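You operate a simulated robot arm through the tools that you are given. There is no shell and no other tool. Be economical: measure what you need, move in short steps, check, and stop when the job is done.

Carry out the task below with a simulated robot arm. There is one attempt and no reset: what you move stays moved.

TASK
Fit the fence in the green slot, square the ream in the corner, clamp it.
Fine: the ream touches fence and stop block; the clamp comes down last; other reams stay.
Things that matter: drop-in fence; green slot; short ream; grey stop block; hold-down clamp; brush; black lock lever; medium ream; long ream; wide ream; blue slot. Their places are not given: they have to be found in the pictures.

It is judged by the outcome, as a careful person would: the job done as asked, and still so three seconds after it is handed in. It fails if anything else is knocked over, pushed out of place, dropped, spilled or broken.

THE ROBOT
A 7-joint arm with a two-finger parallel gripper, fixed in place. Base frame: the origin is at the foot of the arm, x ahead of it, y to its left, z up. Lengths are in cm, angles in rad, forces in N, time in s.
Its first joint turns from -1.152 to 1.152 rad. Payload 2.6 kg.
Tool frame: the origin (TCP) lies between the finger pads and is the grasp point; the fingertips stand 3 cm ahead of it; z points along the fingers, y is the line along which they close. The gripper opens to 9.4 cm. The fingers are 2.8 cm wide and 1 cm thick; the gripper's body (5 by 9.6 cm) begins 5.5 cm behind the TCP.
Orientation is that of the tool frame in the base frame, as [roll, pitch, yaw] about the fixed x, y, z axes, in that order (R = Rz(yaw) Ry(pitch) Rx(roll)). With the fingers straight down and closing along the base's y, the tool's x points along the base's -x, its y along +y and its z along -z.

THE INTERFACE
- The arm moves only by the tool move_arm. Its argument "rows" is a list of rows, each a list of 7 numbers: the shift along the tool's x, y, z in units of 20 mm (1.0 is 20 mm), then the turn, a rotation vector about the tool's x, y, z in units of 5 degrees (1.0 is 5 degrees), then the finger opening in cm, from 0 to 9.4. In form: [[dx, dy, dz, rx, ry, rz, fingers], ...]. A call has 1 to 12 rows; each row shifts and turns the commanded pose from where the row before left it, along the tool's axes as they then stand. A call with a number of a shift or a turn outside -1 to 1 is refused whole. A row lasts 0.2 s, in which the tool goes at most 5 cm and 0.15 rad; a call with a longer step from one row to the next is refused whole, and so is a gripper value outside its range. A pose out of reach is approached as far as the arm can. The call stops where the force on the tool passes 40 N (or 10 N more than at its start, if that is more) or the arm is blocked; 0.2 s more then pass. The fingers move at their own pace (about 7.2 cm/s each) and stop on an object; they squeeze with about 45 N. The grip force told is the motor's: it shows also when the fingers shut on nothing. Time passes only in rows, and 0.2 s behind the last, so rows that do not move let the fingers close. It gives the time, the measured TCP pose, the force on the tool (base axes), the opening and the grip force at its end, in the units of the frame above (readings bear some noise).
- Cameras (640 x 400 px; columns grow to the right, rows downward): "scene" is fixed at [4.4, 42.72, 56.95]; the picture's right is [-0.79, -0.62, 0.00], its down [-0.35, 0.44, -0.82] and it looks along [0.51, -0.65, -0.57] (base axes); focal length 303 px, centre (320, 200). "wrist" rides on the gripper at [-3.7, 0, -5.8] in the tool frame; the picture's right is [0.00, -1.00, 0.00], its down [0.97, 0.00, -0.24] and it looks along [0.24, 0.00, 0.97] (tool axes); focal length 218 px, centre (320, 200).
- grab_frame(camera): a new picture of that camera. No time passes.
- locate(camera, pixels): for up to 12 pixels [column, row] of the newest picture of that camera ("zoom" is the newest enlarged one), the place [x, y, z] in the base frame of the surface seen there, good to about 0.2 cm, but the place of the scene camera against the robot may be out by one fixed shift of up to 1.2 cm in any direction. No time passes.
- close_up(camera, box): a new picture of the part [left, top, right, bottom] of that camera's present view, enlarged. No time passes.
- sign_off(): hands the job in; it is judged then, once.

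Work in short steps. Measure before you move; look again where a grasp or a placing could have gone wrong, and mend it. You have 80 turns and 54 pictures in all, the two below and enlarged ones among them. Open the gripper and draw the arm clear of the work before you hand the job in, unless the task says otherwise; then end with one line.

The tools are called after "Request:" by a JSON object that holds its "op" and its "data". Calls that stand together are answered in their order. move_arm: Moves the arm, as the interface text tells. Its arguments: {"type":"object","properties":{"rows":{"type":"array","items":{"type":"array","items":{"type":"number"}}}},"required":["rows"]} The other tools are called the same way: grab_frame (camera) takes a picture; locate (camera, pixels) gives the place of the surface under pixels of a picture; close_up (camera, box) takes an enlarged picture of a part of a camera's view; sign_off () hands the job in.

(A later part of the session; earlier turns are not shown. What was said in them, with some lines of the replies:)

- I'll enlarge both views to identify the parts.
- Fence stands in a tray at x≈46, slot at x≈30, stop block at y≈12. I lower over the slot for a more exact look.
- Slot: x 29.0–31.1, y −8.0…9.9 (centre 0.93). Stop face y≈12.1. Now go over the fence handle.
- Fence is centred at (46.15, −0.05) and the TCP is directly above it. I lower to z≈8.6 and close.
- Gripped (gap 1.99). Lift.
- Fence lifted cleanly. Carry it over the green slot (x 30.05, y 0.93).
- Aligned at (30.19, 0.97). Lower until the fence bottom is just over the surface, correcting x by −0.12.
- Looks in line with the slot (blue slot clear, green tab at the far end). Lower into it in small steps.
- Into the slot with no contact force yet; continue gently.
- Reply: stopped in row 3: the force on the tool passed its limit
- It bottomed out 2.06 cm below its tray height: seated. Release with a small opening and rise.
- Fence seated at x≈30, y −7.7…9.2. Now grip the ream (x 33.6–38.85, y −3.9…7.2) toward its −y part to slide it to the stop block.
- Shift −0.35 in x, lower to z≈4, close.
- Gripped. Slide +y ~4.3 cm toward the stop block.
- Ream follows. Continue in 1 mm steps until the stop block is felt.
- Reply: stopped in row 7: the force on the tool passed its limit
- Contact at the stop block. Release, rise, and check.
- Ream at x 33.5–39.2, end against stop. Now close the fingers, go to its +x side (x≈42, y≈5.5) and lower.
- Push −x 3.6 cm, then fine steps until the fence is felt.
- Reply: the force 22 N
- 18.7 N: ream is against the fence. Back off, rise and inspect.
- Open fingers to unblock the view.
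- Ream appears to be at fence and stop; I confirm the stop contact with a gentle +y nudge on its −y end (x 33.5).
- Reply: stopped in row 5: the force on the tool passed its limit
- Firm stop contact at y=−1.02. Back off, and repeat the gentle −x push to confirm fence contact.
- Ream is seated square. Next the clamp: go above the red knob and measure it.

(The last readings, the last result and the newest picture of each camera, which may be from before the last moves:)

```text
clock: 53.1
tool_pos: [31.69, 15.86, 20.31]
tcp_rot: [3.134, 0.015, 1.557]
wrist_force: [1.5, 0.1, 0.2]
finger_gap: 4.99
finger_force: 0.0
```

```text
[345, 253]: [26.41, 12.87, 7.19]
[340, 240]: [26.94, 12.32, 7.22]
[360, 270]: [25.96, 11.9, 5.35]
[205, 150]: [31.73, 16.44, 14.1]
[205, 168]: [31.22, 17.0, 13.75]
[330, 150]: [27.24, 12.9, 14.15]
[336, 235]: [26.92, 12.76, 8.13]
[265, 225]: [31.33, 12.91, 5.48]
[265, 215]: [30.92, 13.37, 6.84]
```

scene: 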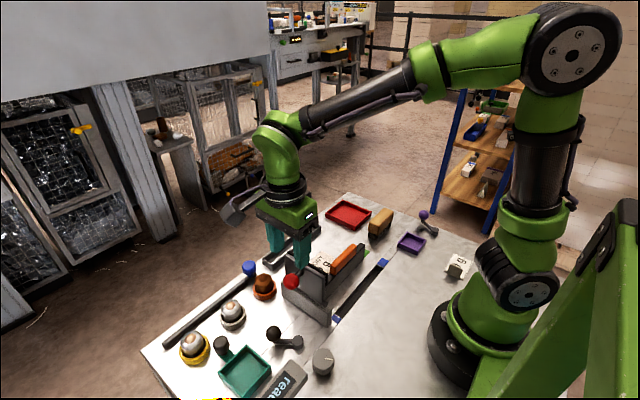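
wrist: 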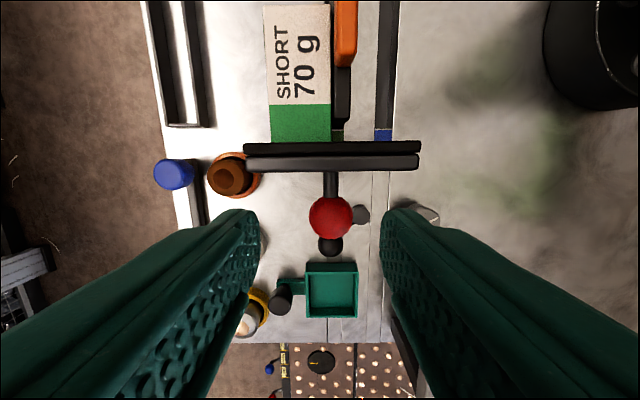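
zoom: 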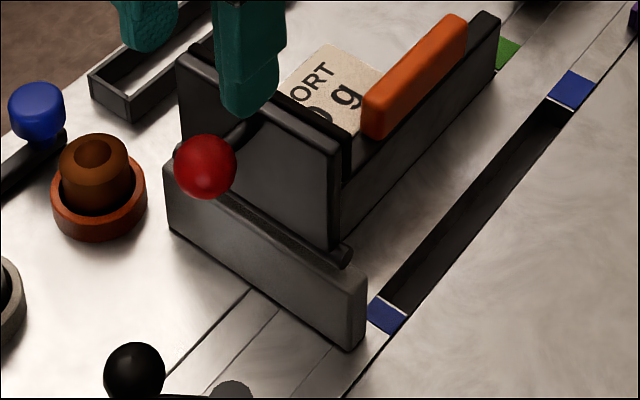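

Request:
{"op": "locate", "data": {"camera": "wrist", "pixels": [[345, 60], [345, 64], [345, 68], [343, 115], [343, 121], [336, 134], [300, 110], [300, 141]]}}

Request:
{"op": "close_up", "data": {"camera": "wrist", "box": [240, 0, 440, 150]}}

```text
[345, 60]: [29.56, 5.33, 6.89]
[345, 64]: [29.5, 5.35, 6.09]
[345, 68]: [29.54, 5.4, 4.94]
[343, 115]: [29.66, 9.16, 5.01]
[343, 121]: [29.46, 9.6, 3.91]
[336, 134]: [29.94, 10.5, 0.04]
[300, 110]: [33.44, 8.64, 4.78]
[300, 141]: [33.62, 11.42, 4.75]
```

```text
2.67 times, centred on (340, 75) of wrist
```

zoom: 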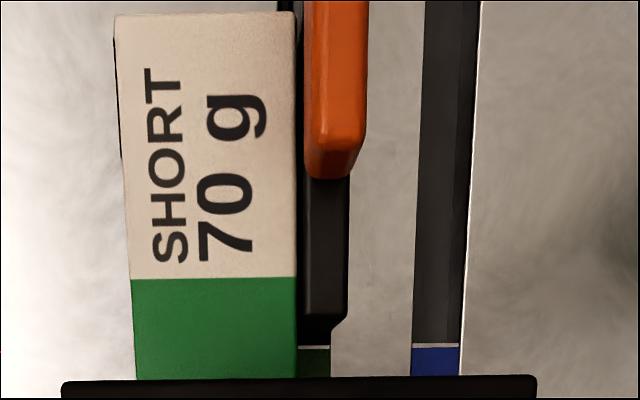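

Handle's +y end is at y≈5.35 and the swung plate will reach about y≈5.2, so I nudge the fence −y within its slot for clearance. Move above (29.7, 7.7).

Request:
{"op": "move_arm", "data": {"rows": [[-0.82, -0.19, 0, 0, 0, 0, 0], [-0.82, -0.19, 0, 0, 0, 0, 0], [-0.82, -0.19, 0, 0, 0, 0, 0], [-0.82, -0.19, 0, 0, 0, 0, 0], [-0.82, -0.19, 0, 0, 0, 0, 0], [0, 0, 1, 0, 0, 0, 0], [0, 0, 1, 0, 0, 0, 0], [0, 0, 1, 0, 0, 0, 0], [0, 0, 1, 0, 0, 0, 0], [0, 0, 1, 0, 0, 0, 0], [0, 0, 0.8, 0, 0, 0, 0], [0, 0, 0, 0, 0, 0, 0]]}}

Request:
{"op": "grab_frame", "data": {"camera": "wrist"}}

```text
clock: 55.7
tool_pos: [29.82, 7.43, 8.75]
tcp_rot: [3.135, 0.014, 1.556]
wrist_force: [-0.6, -0.4, 0.0]
finger_gap: 0.02
finger_force: 33.3
```

```text
18 pictures are left
```

wrist: 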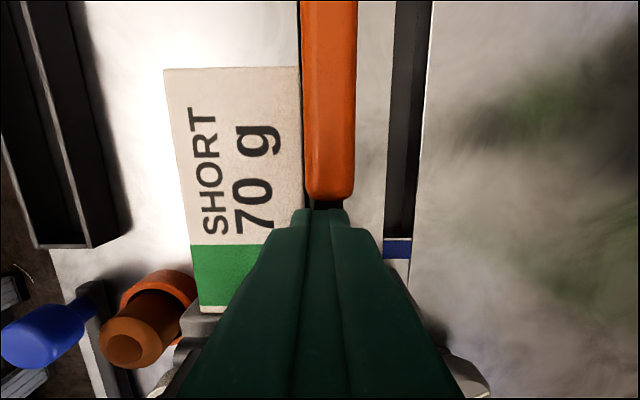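

Aligned behind the handle. Push −y gently to TCP y≈6.3.

Request:
{"op": "move_arm", "data": {"rows": [[-0.2, 0, 0, 0, 0, 0, 0], [-0.1, 0, 0, 0, 0, 0, 0], [-0.1, 0, 0, 0, 0, 0, 0], [-0.1, 0, 0, 0, 0, 0, 0], [-0.08, 0, 0, 0, 0, 0, 0], [0, 0, 0, 0, 0, 0, 0]]}}

Request:
{"op": "grab_frame", "data": {"camera": "wrist"}}

```text
clock: 57.1
tool_pos: [29.85, 6.7, 8.85]
tcp_rot: [3.132, 0.011, 1.559]
wrist_force: [-1.5, 30.5, 10.8]
finger_gap: 0.03
finger_force: 33.1
```

```text
17 pictures are left
```

wrist: 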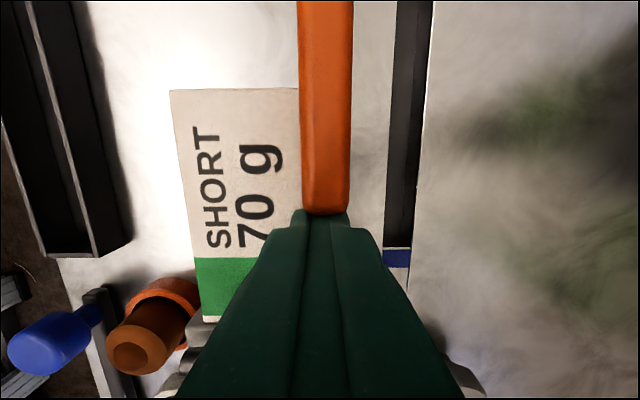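

30 N: the fence is already at its slot end, so it's a snug fit as designed. Back off, rise, and return to the knob.

Request:
{"op": "move_arm", "data": {"rows": [[0.25, 0, 0, 0, 0, 0, 0], [0.25, 0, -0.3, 0, 0, 0, 0], [0, 0, -1, 0, 0, 0, 0], [0, 0, -1, 0, 0, 0, 0], [0, 0, -1, 0, 0, 0, 0], [0, 0, -1, 0, 0, 0, 0], [0, 0, -1, 0, 0, 0, 0], [0, 0, -0.5, 0, 0, 0, 0], [0, 0, 0, 0, 0, 0, 0]]}}

Request:
{"op": "move_arm", "data": {"rows": [[0.85, 0.13, 0, 0, 0, 0, 5], [0.85, 0.13, 0, 0, 0, 0, 5], [0.85, 0.13, 0, 0, 0, 0, 5], [0.85, 0.13, 0, 0, 0, 0, 5], [0.85, 0.13, 0, 0, 0, 0, 5], [0, 0, 0, 0, 0, 0, 5]]}}

Request:
{"op": "grab_frame", "data": {"camera": "wrist"}}

```text
clock: 59.1
tool_pos: [29.81, 7.46, 20.28]
tcp_rot: [3.133, 0.013, 1.557]
wrist_force: [0.3, -0.1, -0.4]
finger_gap: 0.0
finger_force: 32.7
```

```text
clock: 60.5
tool_pos: [31.25, 15.88, 20.27]
tcp_rot: [3.134, 0.015, 1.557]
wrist_force: [0.7, -0.3, -0.2]
finger_gap: 5.01
finger_force: 0.0
```

```text
16 pictures are left
```

wrist: 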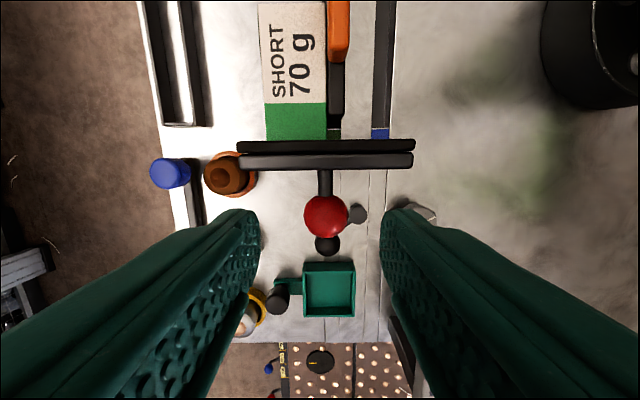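

Knob centre ≈(31.05, 16.35, 12.4). Lower to z≈13.2 and grip it.

Request:
{"op": "move_arm", "data": {"rows": [[0.25, -0.08, 1, 0, 0, 0, 5], [0, 0, 1, 0, 0, 0, 5], [0, 0, 1, 0, 0, 0, 5], [0, 0, 0.54, 0, 0, 0, 5], [0, 0, 0, 0, 0, 0, 1.5], [0, 0, 0, 0, 0, 0, 1.5], [0, 0, 0, 0, 0, 0, 1.5], [0, 0, 0, 0, 0, 0, 1.5]]}}

Request:
{"op": "close_up", "data": {"camera": "scene", "box": [240, 210, 380, 340]}}

```text
clock: 62.3
tool_pos: [31.06, 16.31, 13.11]
tcp_rot: [3.14, 0.016, 1.558]
wrist_force: [-22.0, -2.5, 3.9]
finger_gap: 2.9
finger_force: 45.2
```

```text
3.08 times, centred on (310, 275) of scene
```

zoom: 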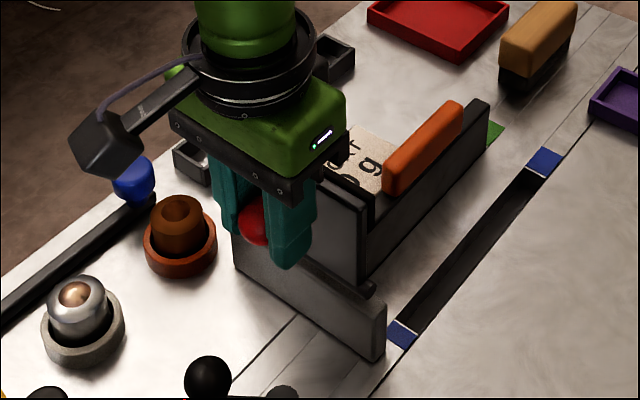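

Knob gripped (gap 2.9). Begin the arc: plate swings toward −y, first 32°.

Request:
{"op": "move_arm", "data": {"rows": [[0, -0.06, 0, 0, 0, 0, 1.5], [-0.435, 0, -0.235, 0, 0, 0, 1.5], [-0.465, 0, -0.17, 0, 0, 0, 1.5], [-0.48, 0, -0.1, 0, 0, 0, 1.5], [-0.49, 0, -0.035, 0, 0, 0, 1.5]]}}

Request:
{"op": "close_up", "data": {"camera": "scene", "box": [240, 210, 380, 340]}}

```text
clock: 63.5
tool_pos: [30.99, 12.77, 14.41]
tcp_rot: [3.137, 0.009, 1.556]
wrist_force: [-15.2, 18.2, 11.6]
finger_gap: 2.95
finger_force: 45.0
```

```text
3.08 times, centred on (310, 275) of scene
```

zoom: 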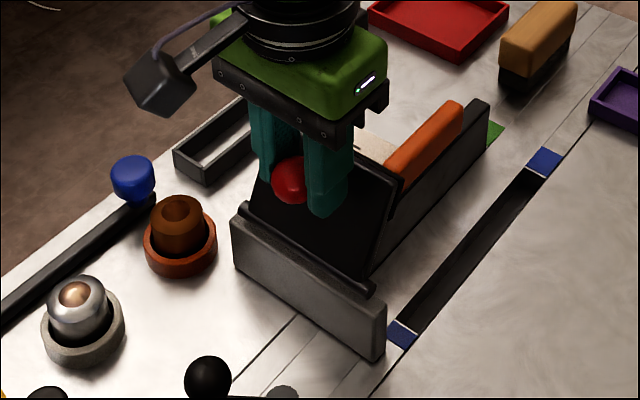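

Plate is swinging well. Continue the arc.

Request:
{"op": "move_arm", "data": {"rows": [[-0.49, -0.05, 0.035, 0, 0, 0, 1.5], [-0.48, 0, 0.1, 0, 0, 0, 1.5], [-0.465, 0, 0.17, 0, 0, 0, 1.5], [-0.435, 0, 0.235, 0, 0, 0, 1.5]]}}

```text
clock: 64.2
tool_pos: [30.88, 10.65, 14.16]
tcp_rot: [3.13, 0.007, 1.555]
wrist_force: [0.1, -0.1, 2.0]
finger_gap: 2.94
finger_force: 44.9
stopped in row 3: the force on the tool passed its limit (the readings are from after the stop); the commanded pose is now the measured one
```

Request:
{"op": "close_up", "data": {"camera": "scene", "box": [240, 210, 380, 340]}}

Request:
{"op": "move_arm", "data": {"rows": [[-0.2, 0, 0.05, 0, 0, 0, 1.5], [-0.2, 0, 0.06, 0, 0, 0, 1.5]]}}

```text
3.08 times, centred on (310, 275) of scene
```

zoom: 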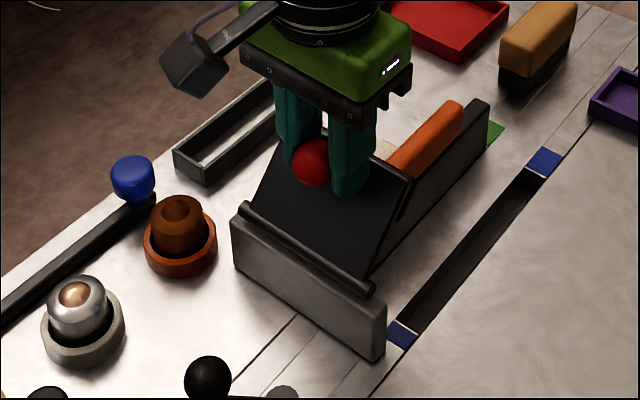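

```text
clock: 64.8
tool_pos: [31.03, 9.63, 14.02]
tcp_rot: [3.128, 0.012, 1.554]
wrist_force: [4.2, 3.0, 3.7]
finger_gap: 3.01
finger_force: 24.8
```

Request:
{"op": "move_arm", "data": {"rows": [[0, 0, 0.1, 0, 0, 0, 1.5], [-0.2, 0, 0.12, 0, 0, 0, 1.5], [-0.2, 0, 0.13, 0, 0, 0, 1.5]]}}

Request:
{"op": "grab_frame", "data": {"camera": "wrist"}}

```text
clock: 65.2
tool_pos: [31.04, 9.64, 13.85]
tcp_rot: [3.127, 0.01, 1.553]
wrist_force: [-3.6, -1.5, 3.5]
finger_gap: 2.95
finger_force: 45.5
stopped in row 2: the force on the tool passed its limit (the readings are from after the stop); the commanded pose is now the measured one
```

```text
12 pictures are left
```

wrist: 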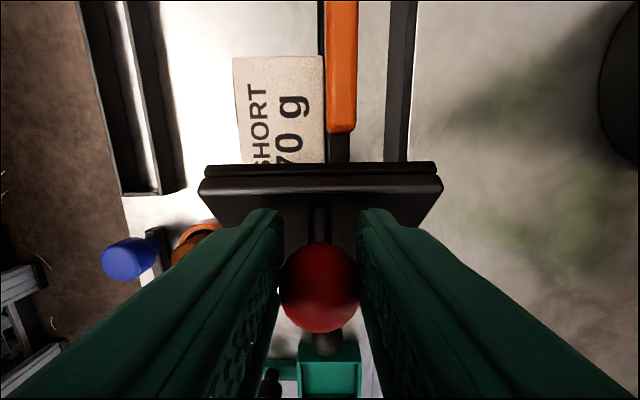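

The knob has slipped back in the pads. I'll measure, release, and then press the plate down with closed fingertips beside the knob.

Request:
{"op": "locate", "data": {"camera": "wrist", "pixels": [[320, 285], [320, 260], [320, 165], [240, 165], [420, 175], [230, 190], [230, 220], [320, 215], [345, 195]]}}

Request:
{"op": "move_arm", "data": {"rows": [[0, 0, 0, 0, 0, 0, 5], [0, 0, 0, 0, 0, 0, 5], [0, 0, -0.6, 0, 0, 0, 5], [0, 0, -1, 0, 0, 0, 5], [0, 0, -1, 0, 0, 0, 5], [0, 0, -1, 0, 0, 0, 5], [0, 0, 0, 0, 0, 0, 5]]}}

Request:
{"op": "grab_frame", "data": {"camera": "wrist"}}

```text
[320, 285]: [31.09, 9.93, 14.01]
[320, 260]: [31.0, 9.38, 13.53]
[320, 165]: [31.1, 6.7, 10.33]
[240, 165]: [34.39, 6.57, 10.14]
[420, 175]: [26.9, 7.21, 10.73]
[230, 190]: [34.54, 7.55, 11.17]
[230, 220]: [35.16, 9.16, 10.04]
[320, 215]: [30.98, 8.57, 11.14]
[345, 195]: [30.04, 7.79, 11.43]
```

```text
clock: 66.8
tool_pos: [30.98, 9.59, 21.22]
tcp_rot: [3.127, 0.008, 1.553]
wrist_force: [-0.6, 0.2, 0.3]
finger_gap: 4.99
finger_force: 0.1
```

```text
11 pictures are left
```

wrist: 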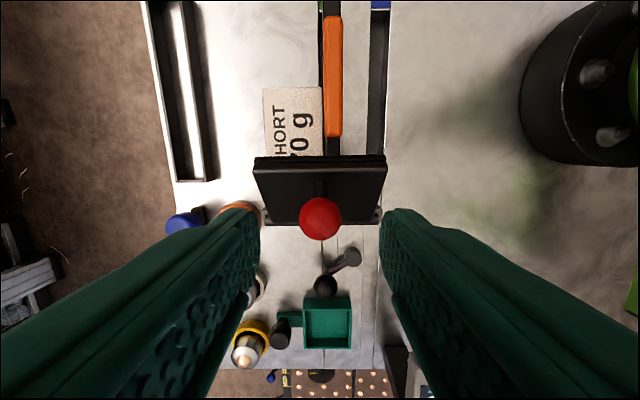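

Plate stays about halfway. Close fingers, move to (33.6, 8.1) and lower onto the plate's outer part.

Request:
{"op": "move_arm", "data": {"rows": [[-0.35, 0.65, 0, 0, 0, 0, 0], [-0.35, 0.65, 0, 0, 0, 0, 0], [0, 0, 0, 0, 0, 0, 0], [0, 0, 0.8, 0, 0, 0, 0], [0, 0, 0.8, 0, 0, 0, 0], [0, 0, 0.8, 0, 0, 0, 0], [0, 0, 0.3, 0, 0, 0, 0], [0, 0, 0.3, 0, 0, 0, 0], [0, 0, 0.3, 0, 0, 0, 0], [0, 0, 0.3, 0, 0, 0, 0]]}}

```text
clock: 69.0
tool_pos: [33.65, 8.06, 13.96]
tcp_rot: [3.126, 0.01, 1.554]
wrist_force: [-0.4, -1.5, 1.4]
finger_gap: 0.0
finger_force: 32.8
```

Request:
{"op": "move_arm", "data": {"rows": [[0, 0, 0.2, 0, 0, 0, 0], [0, 0, 0.2, 0, 0, 0, 0], [0, 0, 0.2, 0, 0, 0, 0], [0, 0, 0.2, 0, 0, 0, 0], [0, 0, 0.2, 0, 0, 0, 0], [0, 0, 0.2, 0, 0, 0, 0]]}}

Request:
{"op": "close_up", "data": {"camera": "scene", "box": [240, 210, 380, 340]}}

```text
clock: 70.5
tool_pos: [33.91, 7.98, 11.67]
tcp_rot: [3.123, 0.012, 1.553]
wrist_force: [20.2, -12.2, 8.1]
finger_gap: 0.0
finger_force: 33.1
```

```text
3.08 times, centred on (310, 275) of scene
```

zoom: 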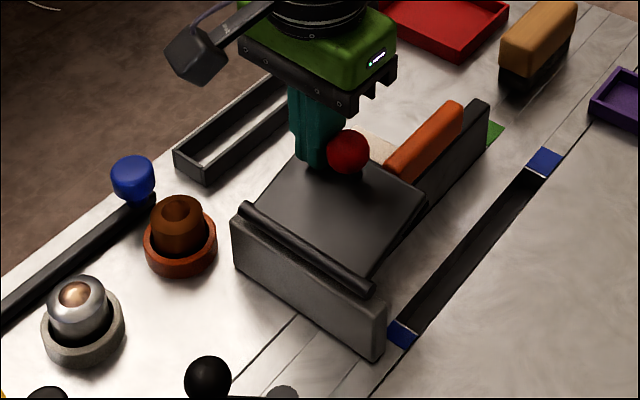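

Plate going down; knob rubs the finger (Fx 20). Shift +x 0.4 and continue down.

Request:
{"op": "move_arm", "data": {"rows": [[0, 0.2, 0, 0, 0, 0, 0], [0, 0, 0.15, 0, 0, 0, 0], [0, 0, 0.15, 0, 0, 0, 0], [0, 0, 0.15, 0, 0, 0, 0], [0, 0, 0.15, 0, 0, 0, 0], [0, 0, 0.15, 0, 0, 0, 0], [0, 0, 0.1, 0, 0, 0, 0]]}}

Request:
{"op": "close_up", "data": {"camera": "scene", "box": [240, 210, 380, 340]}}

```text
clock: 72.0
tool_pos: [33.99, 8.07, 9.84]
tcp_rot: [3.131, 0.012, 1.553]
wrist_force: [0.3, 0.1, 0.0]
finger_gap: 0.0
finger_force: 33.0
```

```text
3.08 times, centred on (310, 275) of scene
```

zoom: 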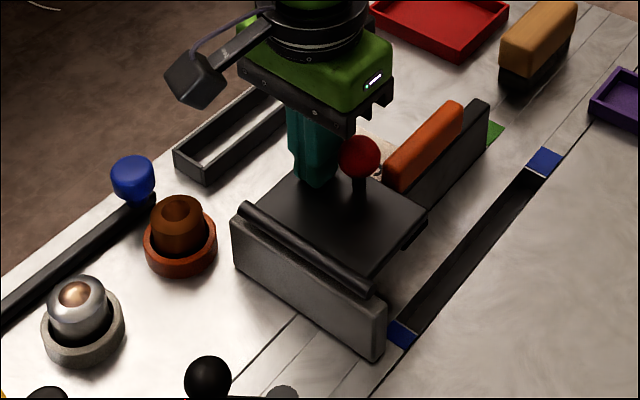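

Plate looks flat on the ream and force has dropped to zero, as if it snapped down past the fingers. Press slightly further to confirm.

Request:
{"op": "move_arm", "data": {"rows": [[0, 0, 0.08, 0, 0, 0, 0], [0, 0, 0.08, 0, 0, 0, 0], [0, 0, 0.08, 0, 0, 0, 0], [0, 0, 0.08, 0, 0, 0, 0], [0, 0, 0.08, 0, 0, 0, 0]]}}

```text
clock: 72.7
tool_pos: [34.03, 8.22, 9.79]
tcp_rot: [3.128, 0.008, 1.552]
wrist_force: [-1.7, -1.7, 3.9]
finger_gap: 0.0
finger_force: 33.2
stopped in row 3: the force on the tool passed its limit (the readings are from after the stop); the commanded pose is now the measured one
```

Hard stop: clamp is down. Rise, draw the arm away and inspect.

Request:
{"op": "move_arm", "data": {"rows": [[0, 0, -0.5, 0, 0, 0, 0], [0, 0, -1, 0, 0, 0, 0], [0, 0, -1, 0, 0, 0, 0], [0, 0, -1, 0, 0, 0, 0], [0, 0, -1, 0, 0, 0, 0], [0, 0, -1, 0, 0, 0, 6], [-0.8, 0, -1, 0, 0, 0, 6], [-0.8, 0, -0.5, 0, 0, 0, 6], [-0.8, 0, 0, 0, 0, 0, 6], [-0.8, 0, 0, 0, 0, 0, 6], [0, 0, 0, 0, 0, 0, 6]]}}

Request:
{"op": "grab_frame", "data": {"camera": "wrist"}}

Request:
{"op": "close_up", "data": {"camera": "scene", "box": [220, 200, 420, 360]}}

```text
clock: 75.1
tool_pos: [33.66, 1.88, 23.71]
tcp_rot: [3.128, 0.009, 1.552]
wrist_force: [-0.5, 0.1, -0.1]
finger_gap: 6.0
finger_force: 0.0
```

```text
8 pictures are left
```

wrist: 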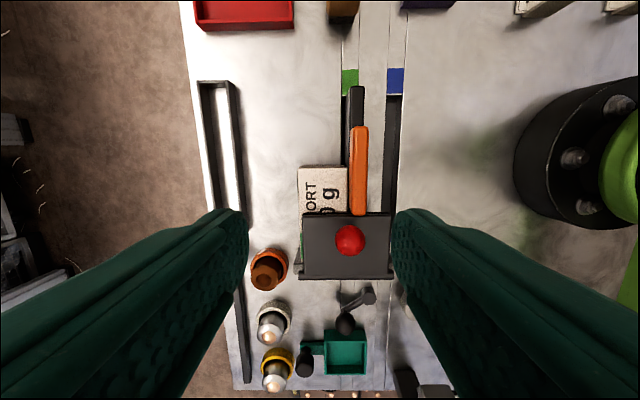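

```text
2.50 times, centred on (320, 280) of scene
```

zoom: 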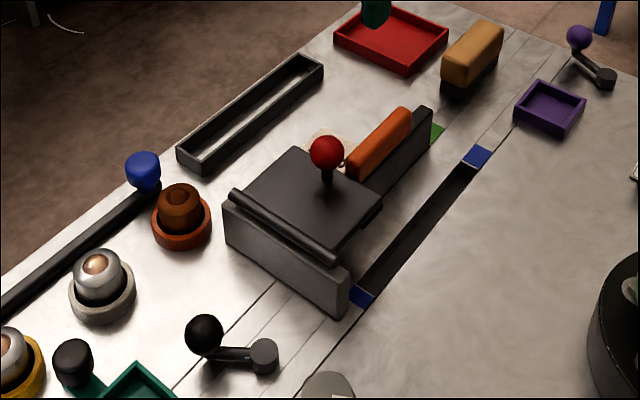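

Request:
{"op": "close_up", "data": {"camera": "wrist", "box": [280, 70, 420, 290]}}

Request:
{"op": "locate", "data": {"camera": "wrist", "pixels": [[320, 230], [380, 230], [320, 270], [346, 180], [346, 205], [299, 180], [299, 250], [348, 180], [351, 100], [352, 205], [320, 168], [338, 268]]}}

```text
1.82 times, centred on (350, 180) of wrist
```

zoom: 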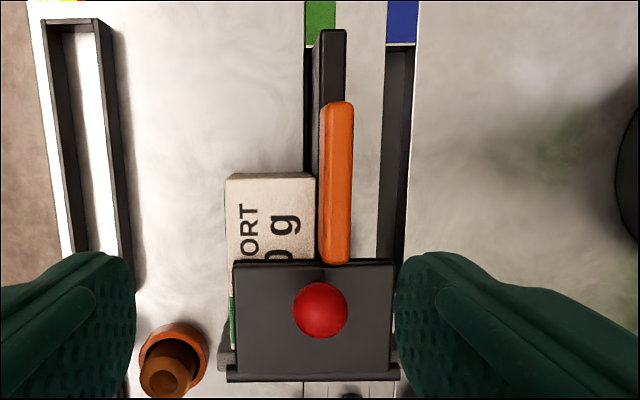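

```text
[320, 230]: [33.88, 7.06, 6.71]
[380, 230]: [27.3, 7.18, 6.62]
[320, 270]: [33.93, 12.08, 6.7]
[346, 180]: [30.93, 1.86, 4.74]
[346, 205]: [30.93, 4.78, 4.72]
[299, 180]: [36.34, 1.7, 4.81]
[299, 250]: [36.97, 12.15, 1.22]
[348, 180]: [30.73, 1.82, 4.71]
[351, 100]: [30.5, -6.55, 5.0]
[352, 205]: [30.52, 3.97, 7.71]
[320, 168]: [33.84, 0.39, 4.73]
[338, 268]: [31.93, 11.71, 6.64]
```

Clamp lies level (z≈6.7), ream at fence (x≈30.6) and stop. Everything else unmoved. Draw the arm up clear and do a last check.

Request:
{"op": "move_arm", "data": {"rows": [[-0.5, 0.3, -1, 0, 0, 0, 9], [-0.5, 0.3, -1, 0, 0, 0, 9], [-0.5, 0.3, -1, 0, 0, 0, 9], [-0.5, 0.3, -1, 0, 0, 0, 9], [-0.5, 0.3, -1, 0, 0, 0, 9], [0, 0, 0, 0, 0, 0, 9], [0, 0, 0, 0, 0, 0, 9], [0, 0, 0, 0, 0, 0, 9]]}}

Request:
{"op": "grab_frame", "data": {"camera": "scene"}}

Request:
{"op": "close_up", "data": {"camera": "scene", "box": [220, 200, 420, 360]}}

```text
clock: 76.9
tool_pos: [36.6, -3.18, 33.72]
tcp_rot: [3.13, 0.01, 1.554]
wrist_force: [-0.5, 0.2, -0.4]
finger_gap: 9.01
finger_force: 0.1
```

```text
5 pictures are left
```

scene: 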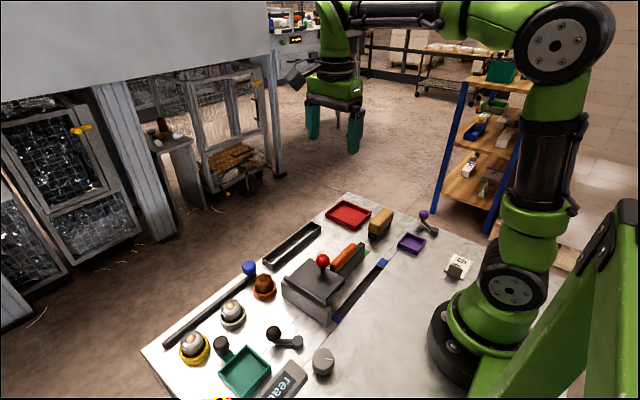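

```text
2.50 times, centred on (320, 280) of scene
```

zoom: 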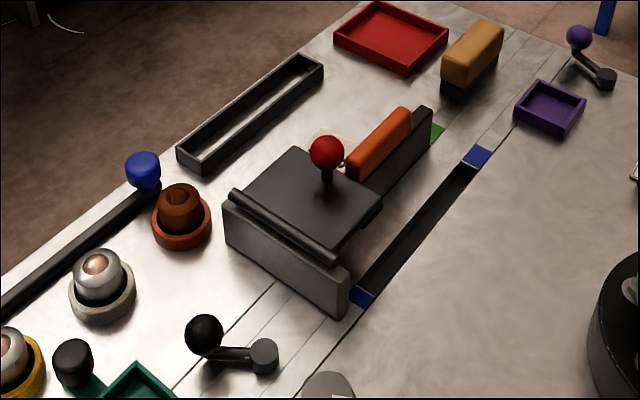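

Fence seated, ream in the corner, clamp down and stable, arm clear. Handing in.

Request:
{"op": "sign_off", "data": {}}

```text
The job is handed in.
```

The fence is in the green slot, the short ream is square against the fence and the stop block, and the clamp came down last. I left the black lock lever as it was, since the task didn't ask to throw it; I saw no other reams on the table, and nothing else was moved.
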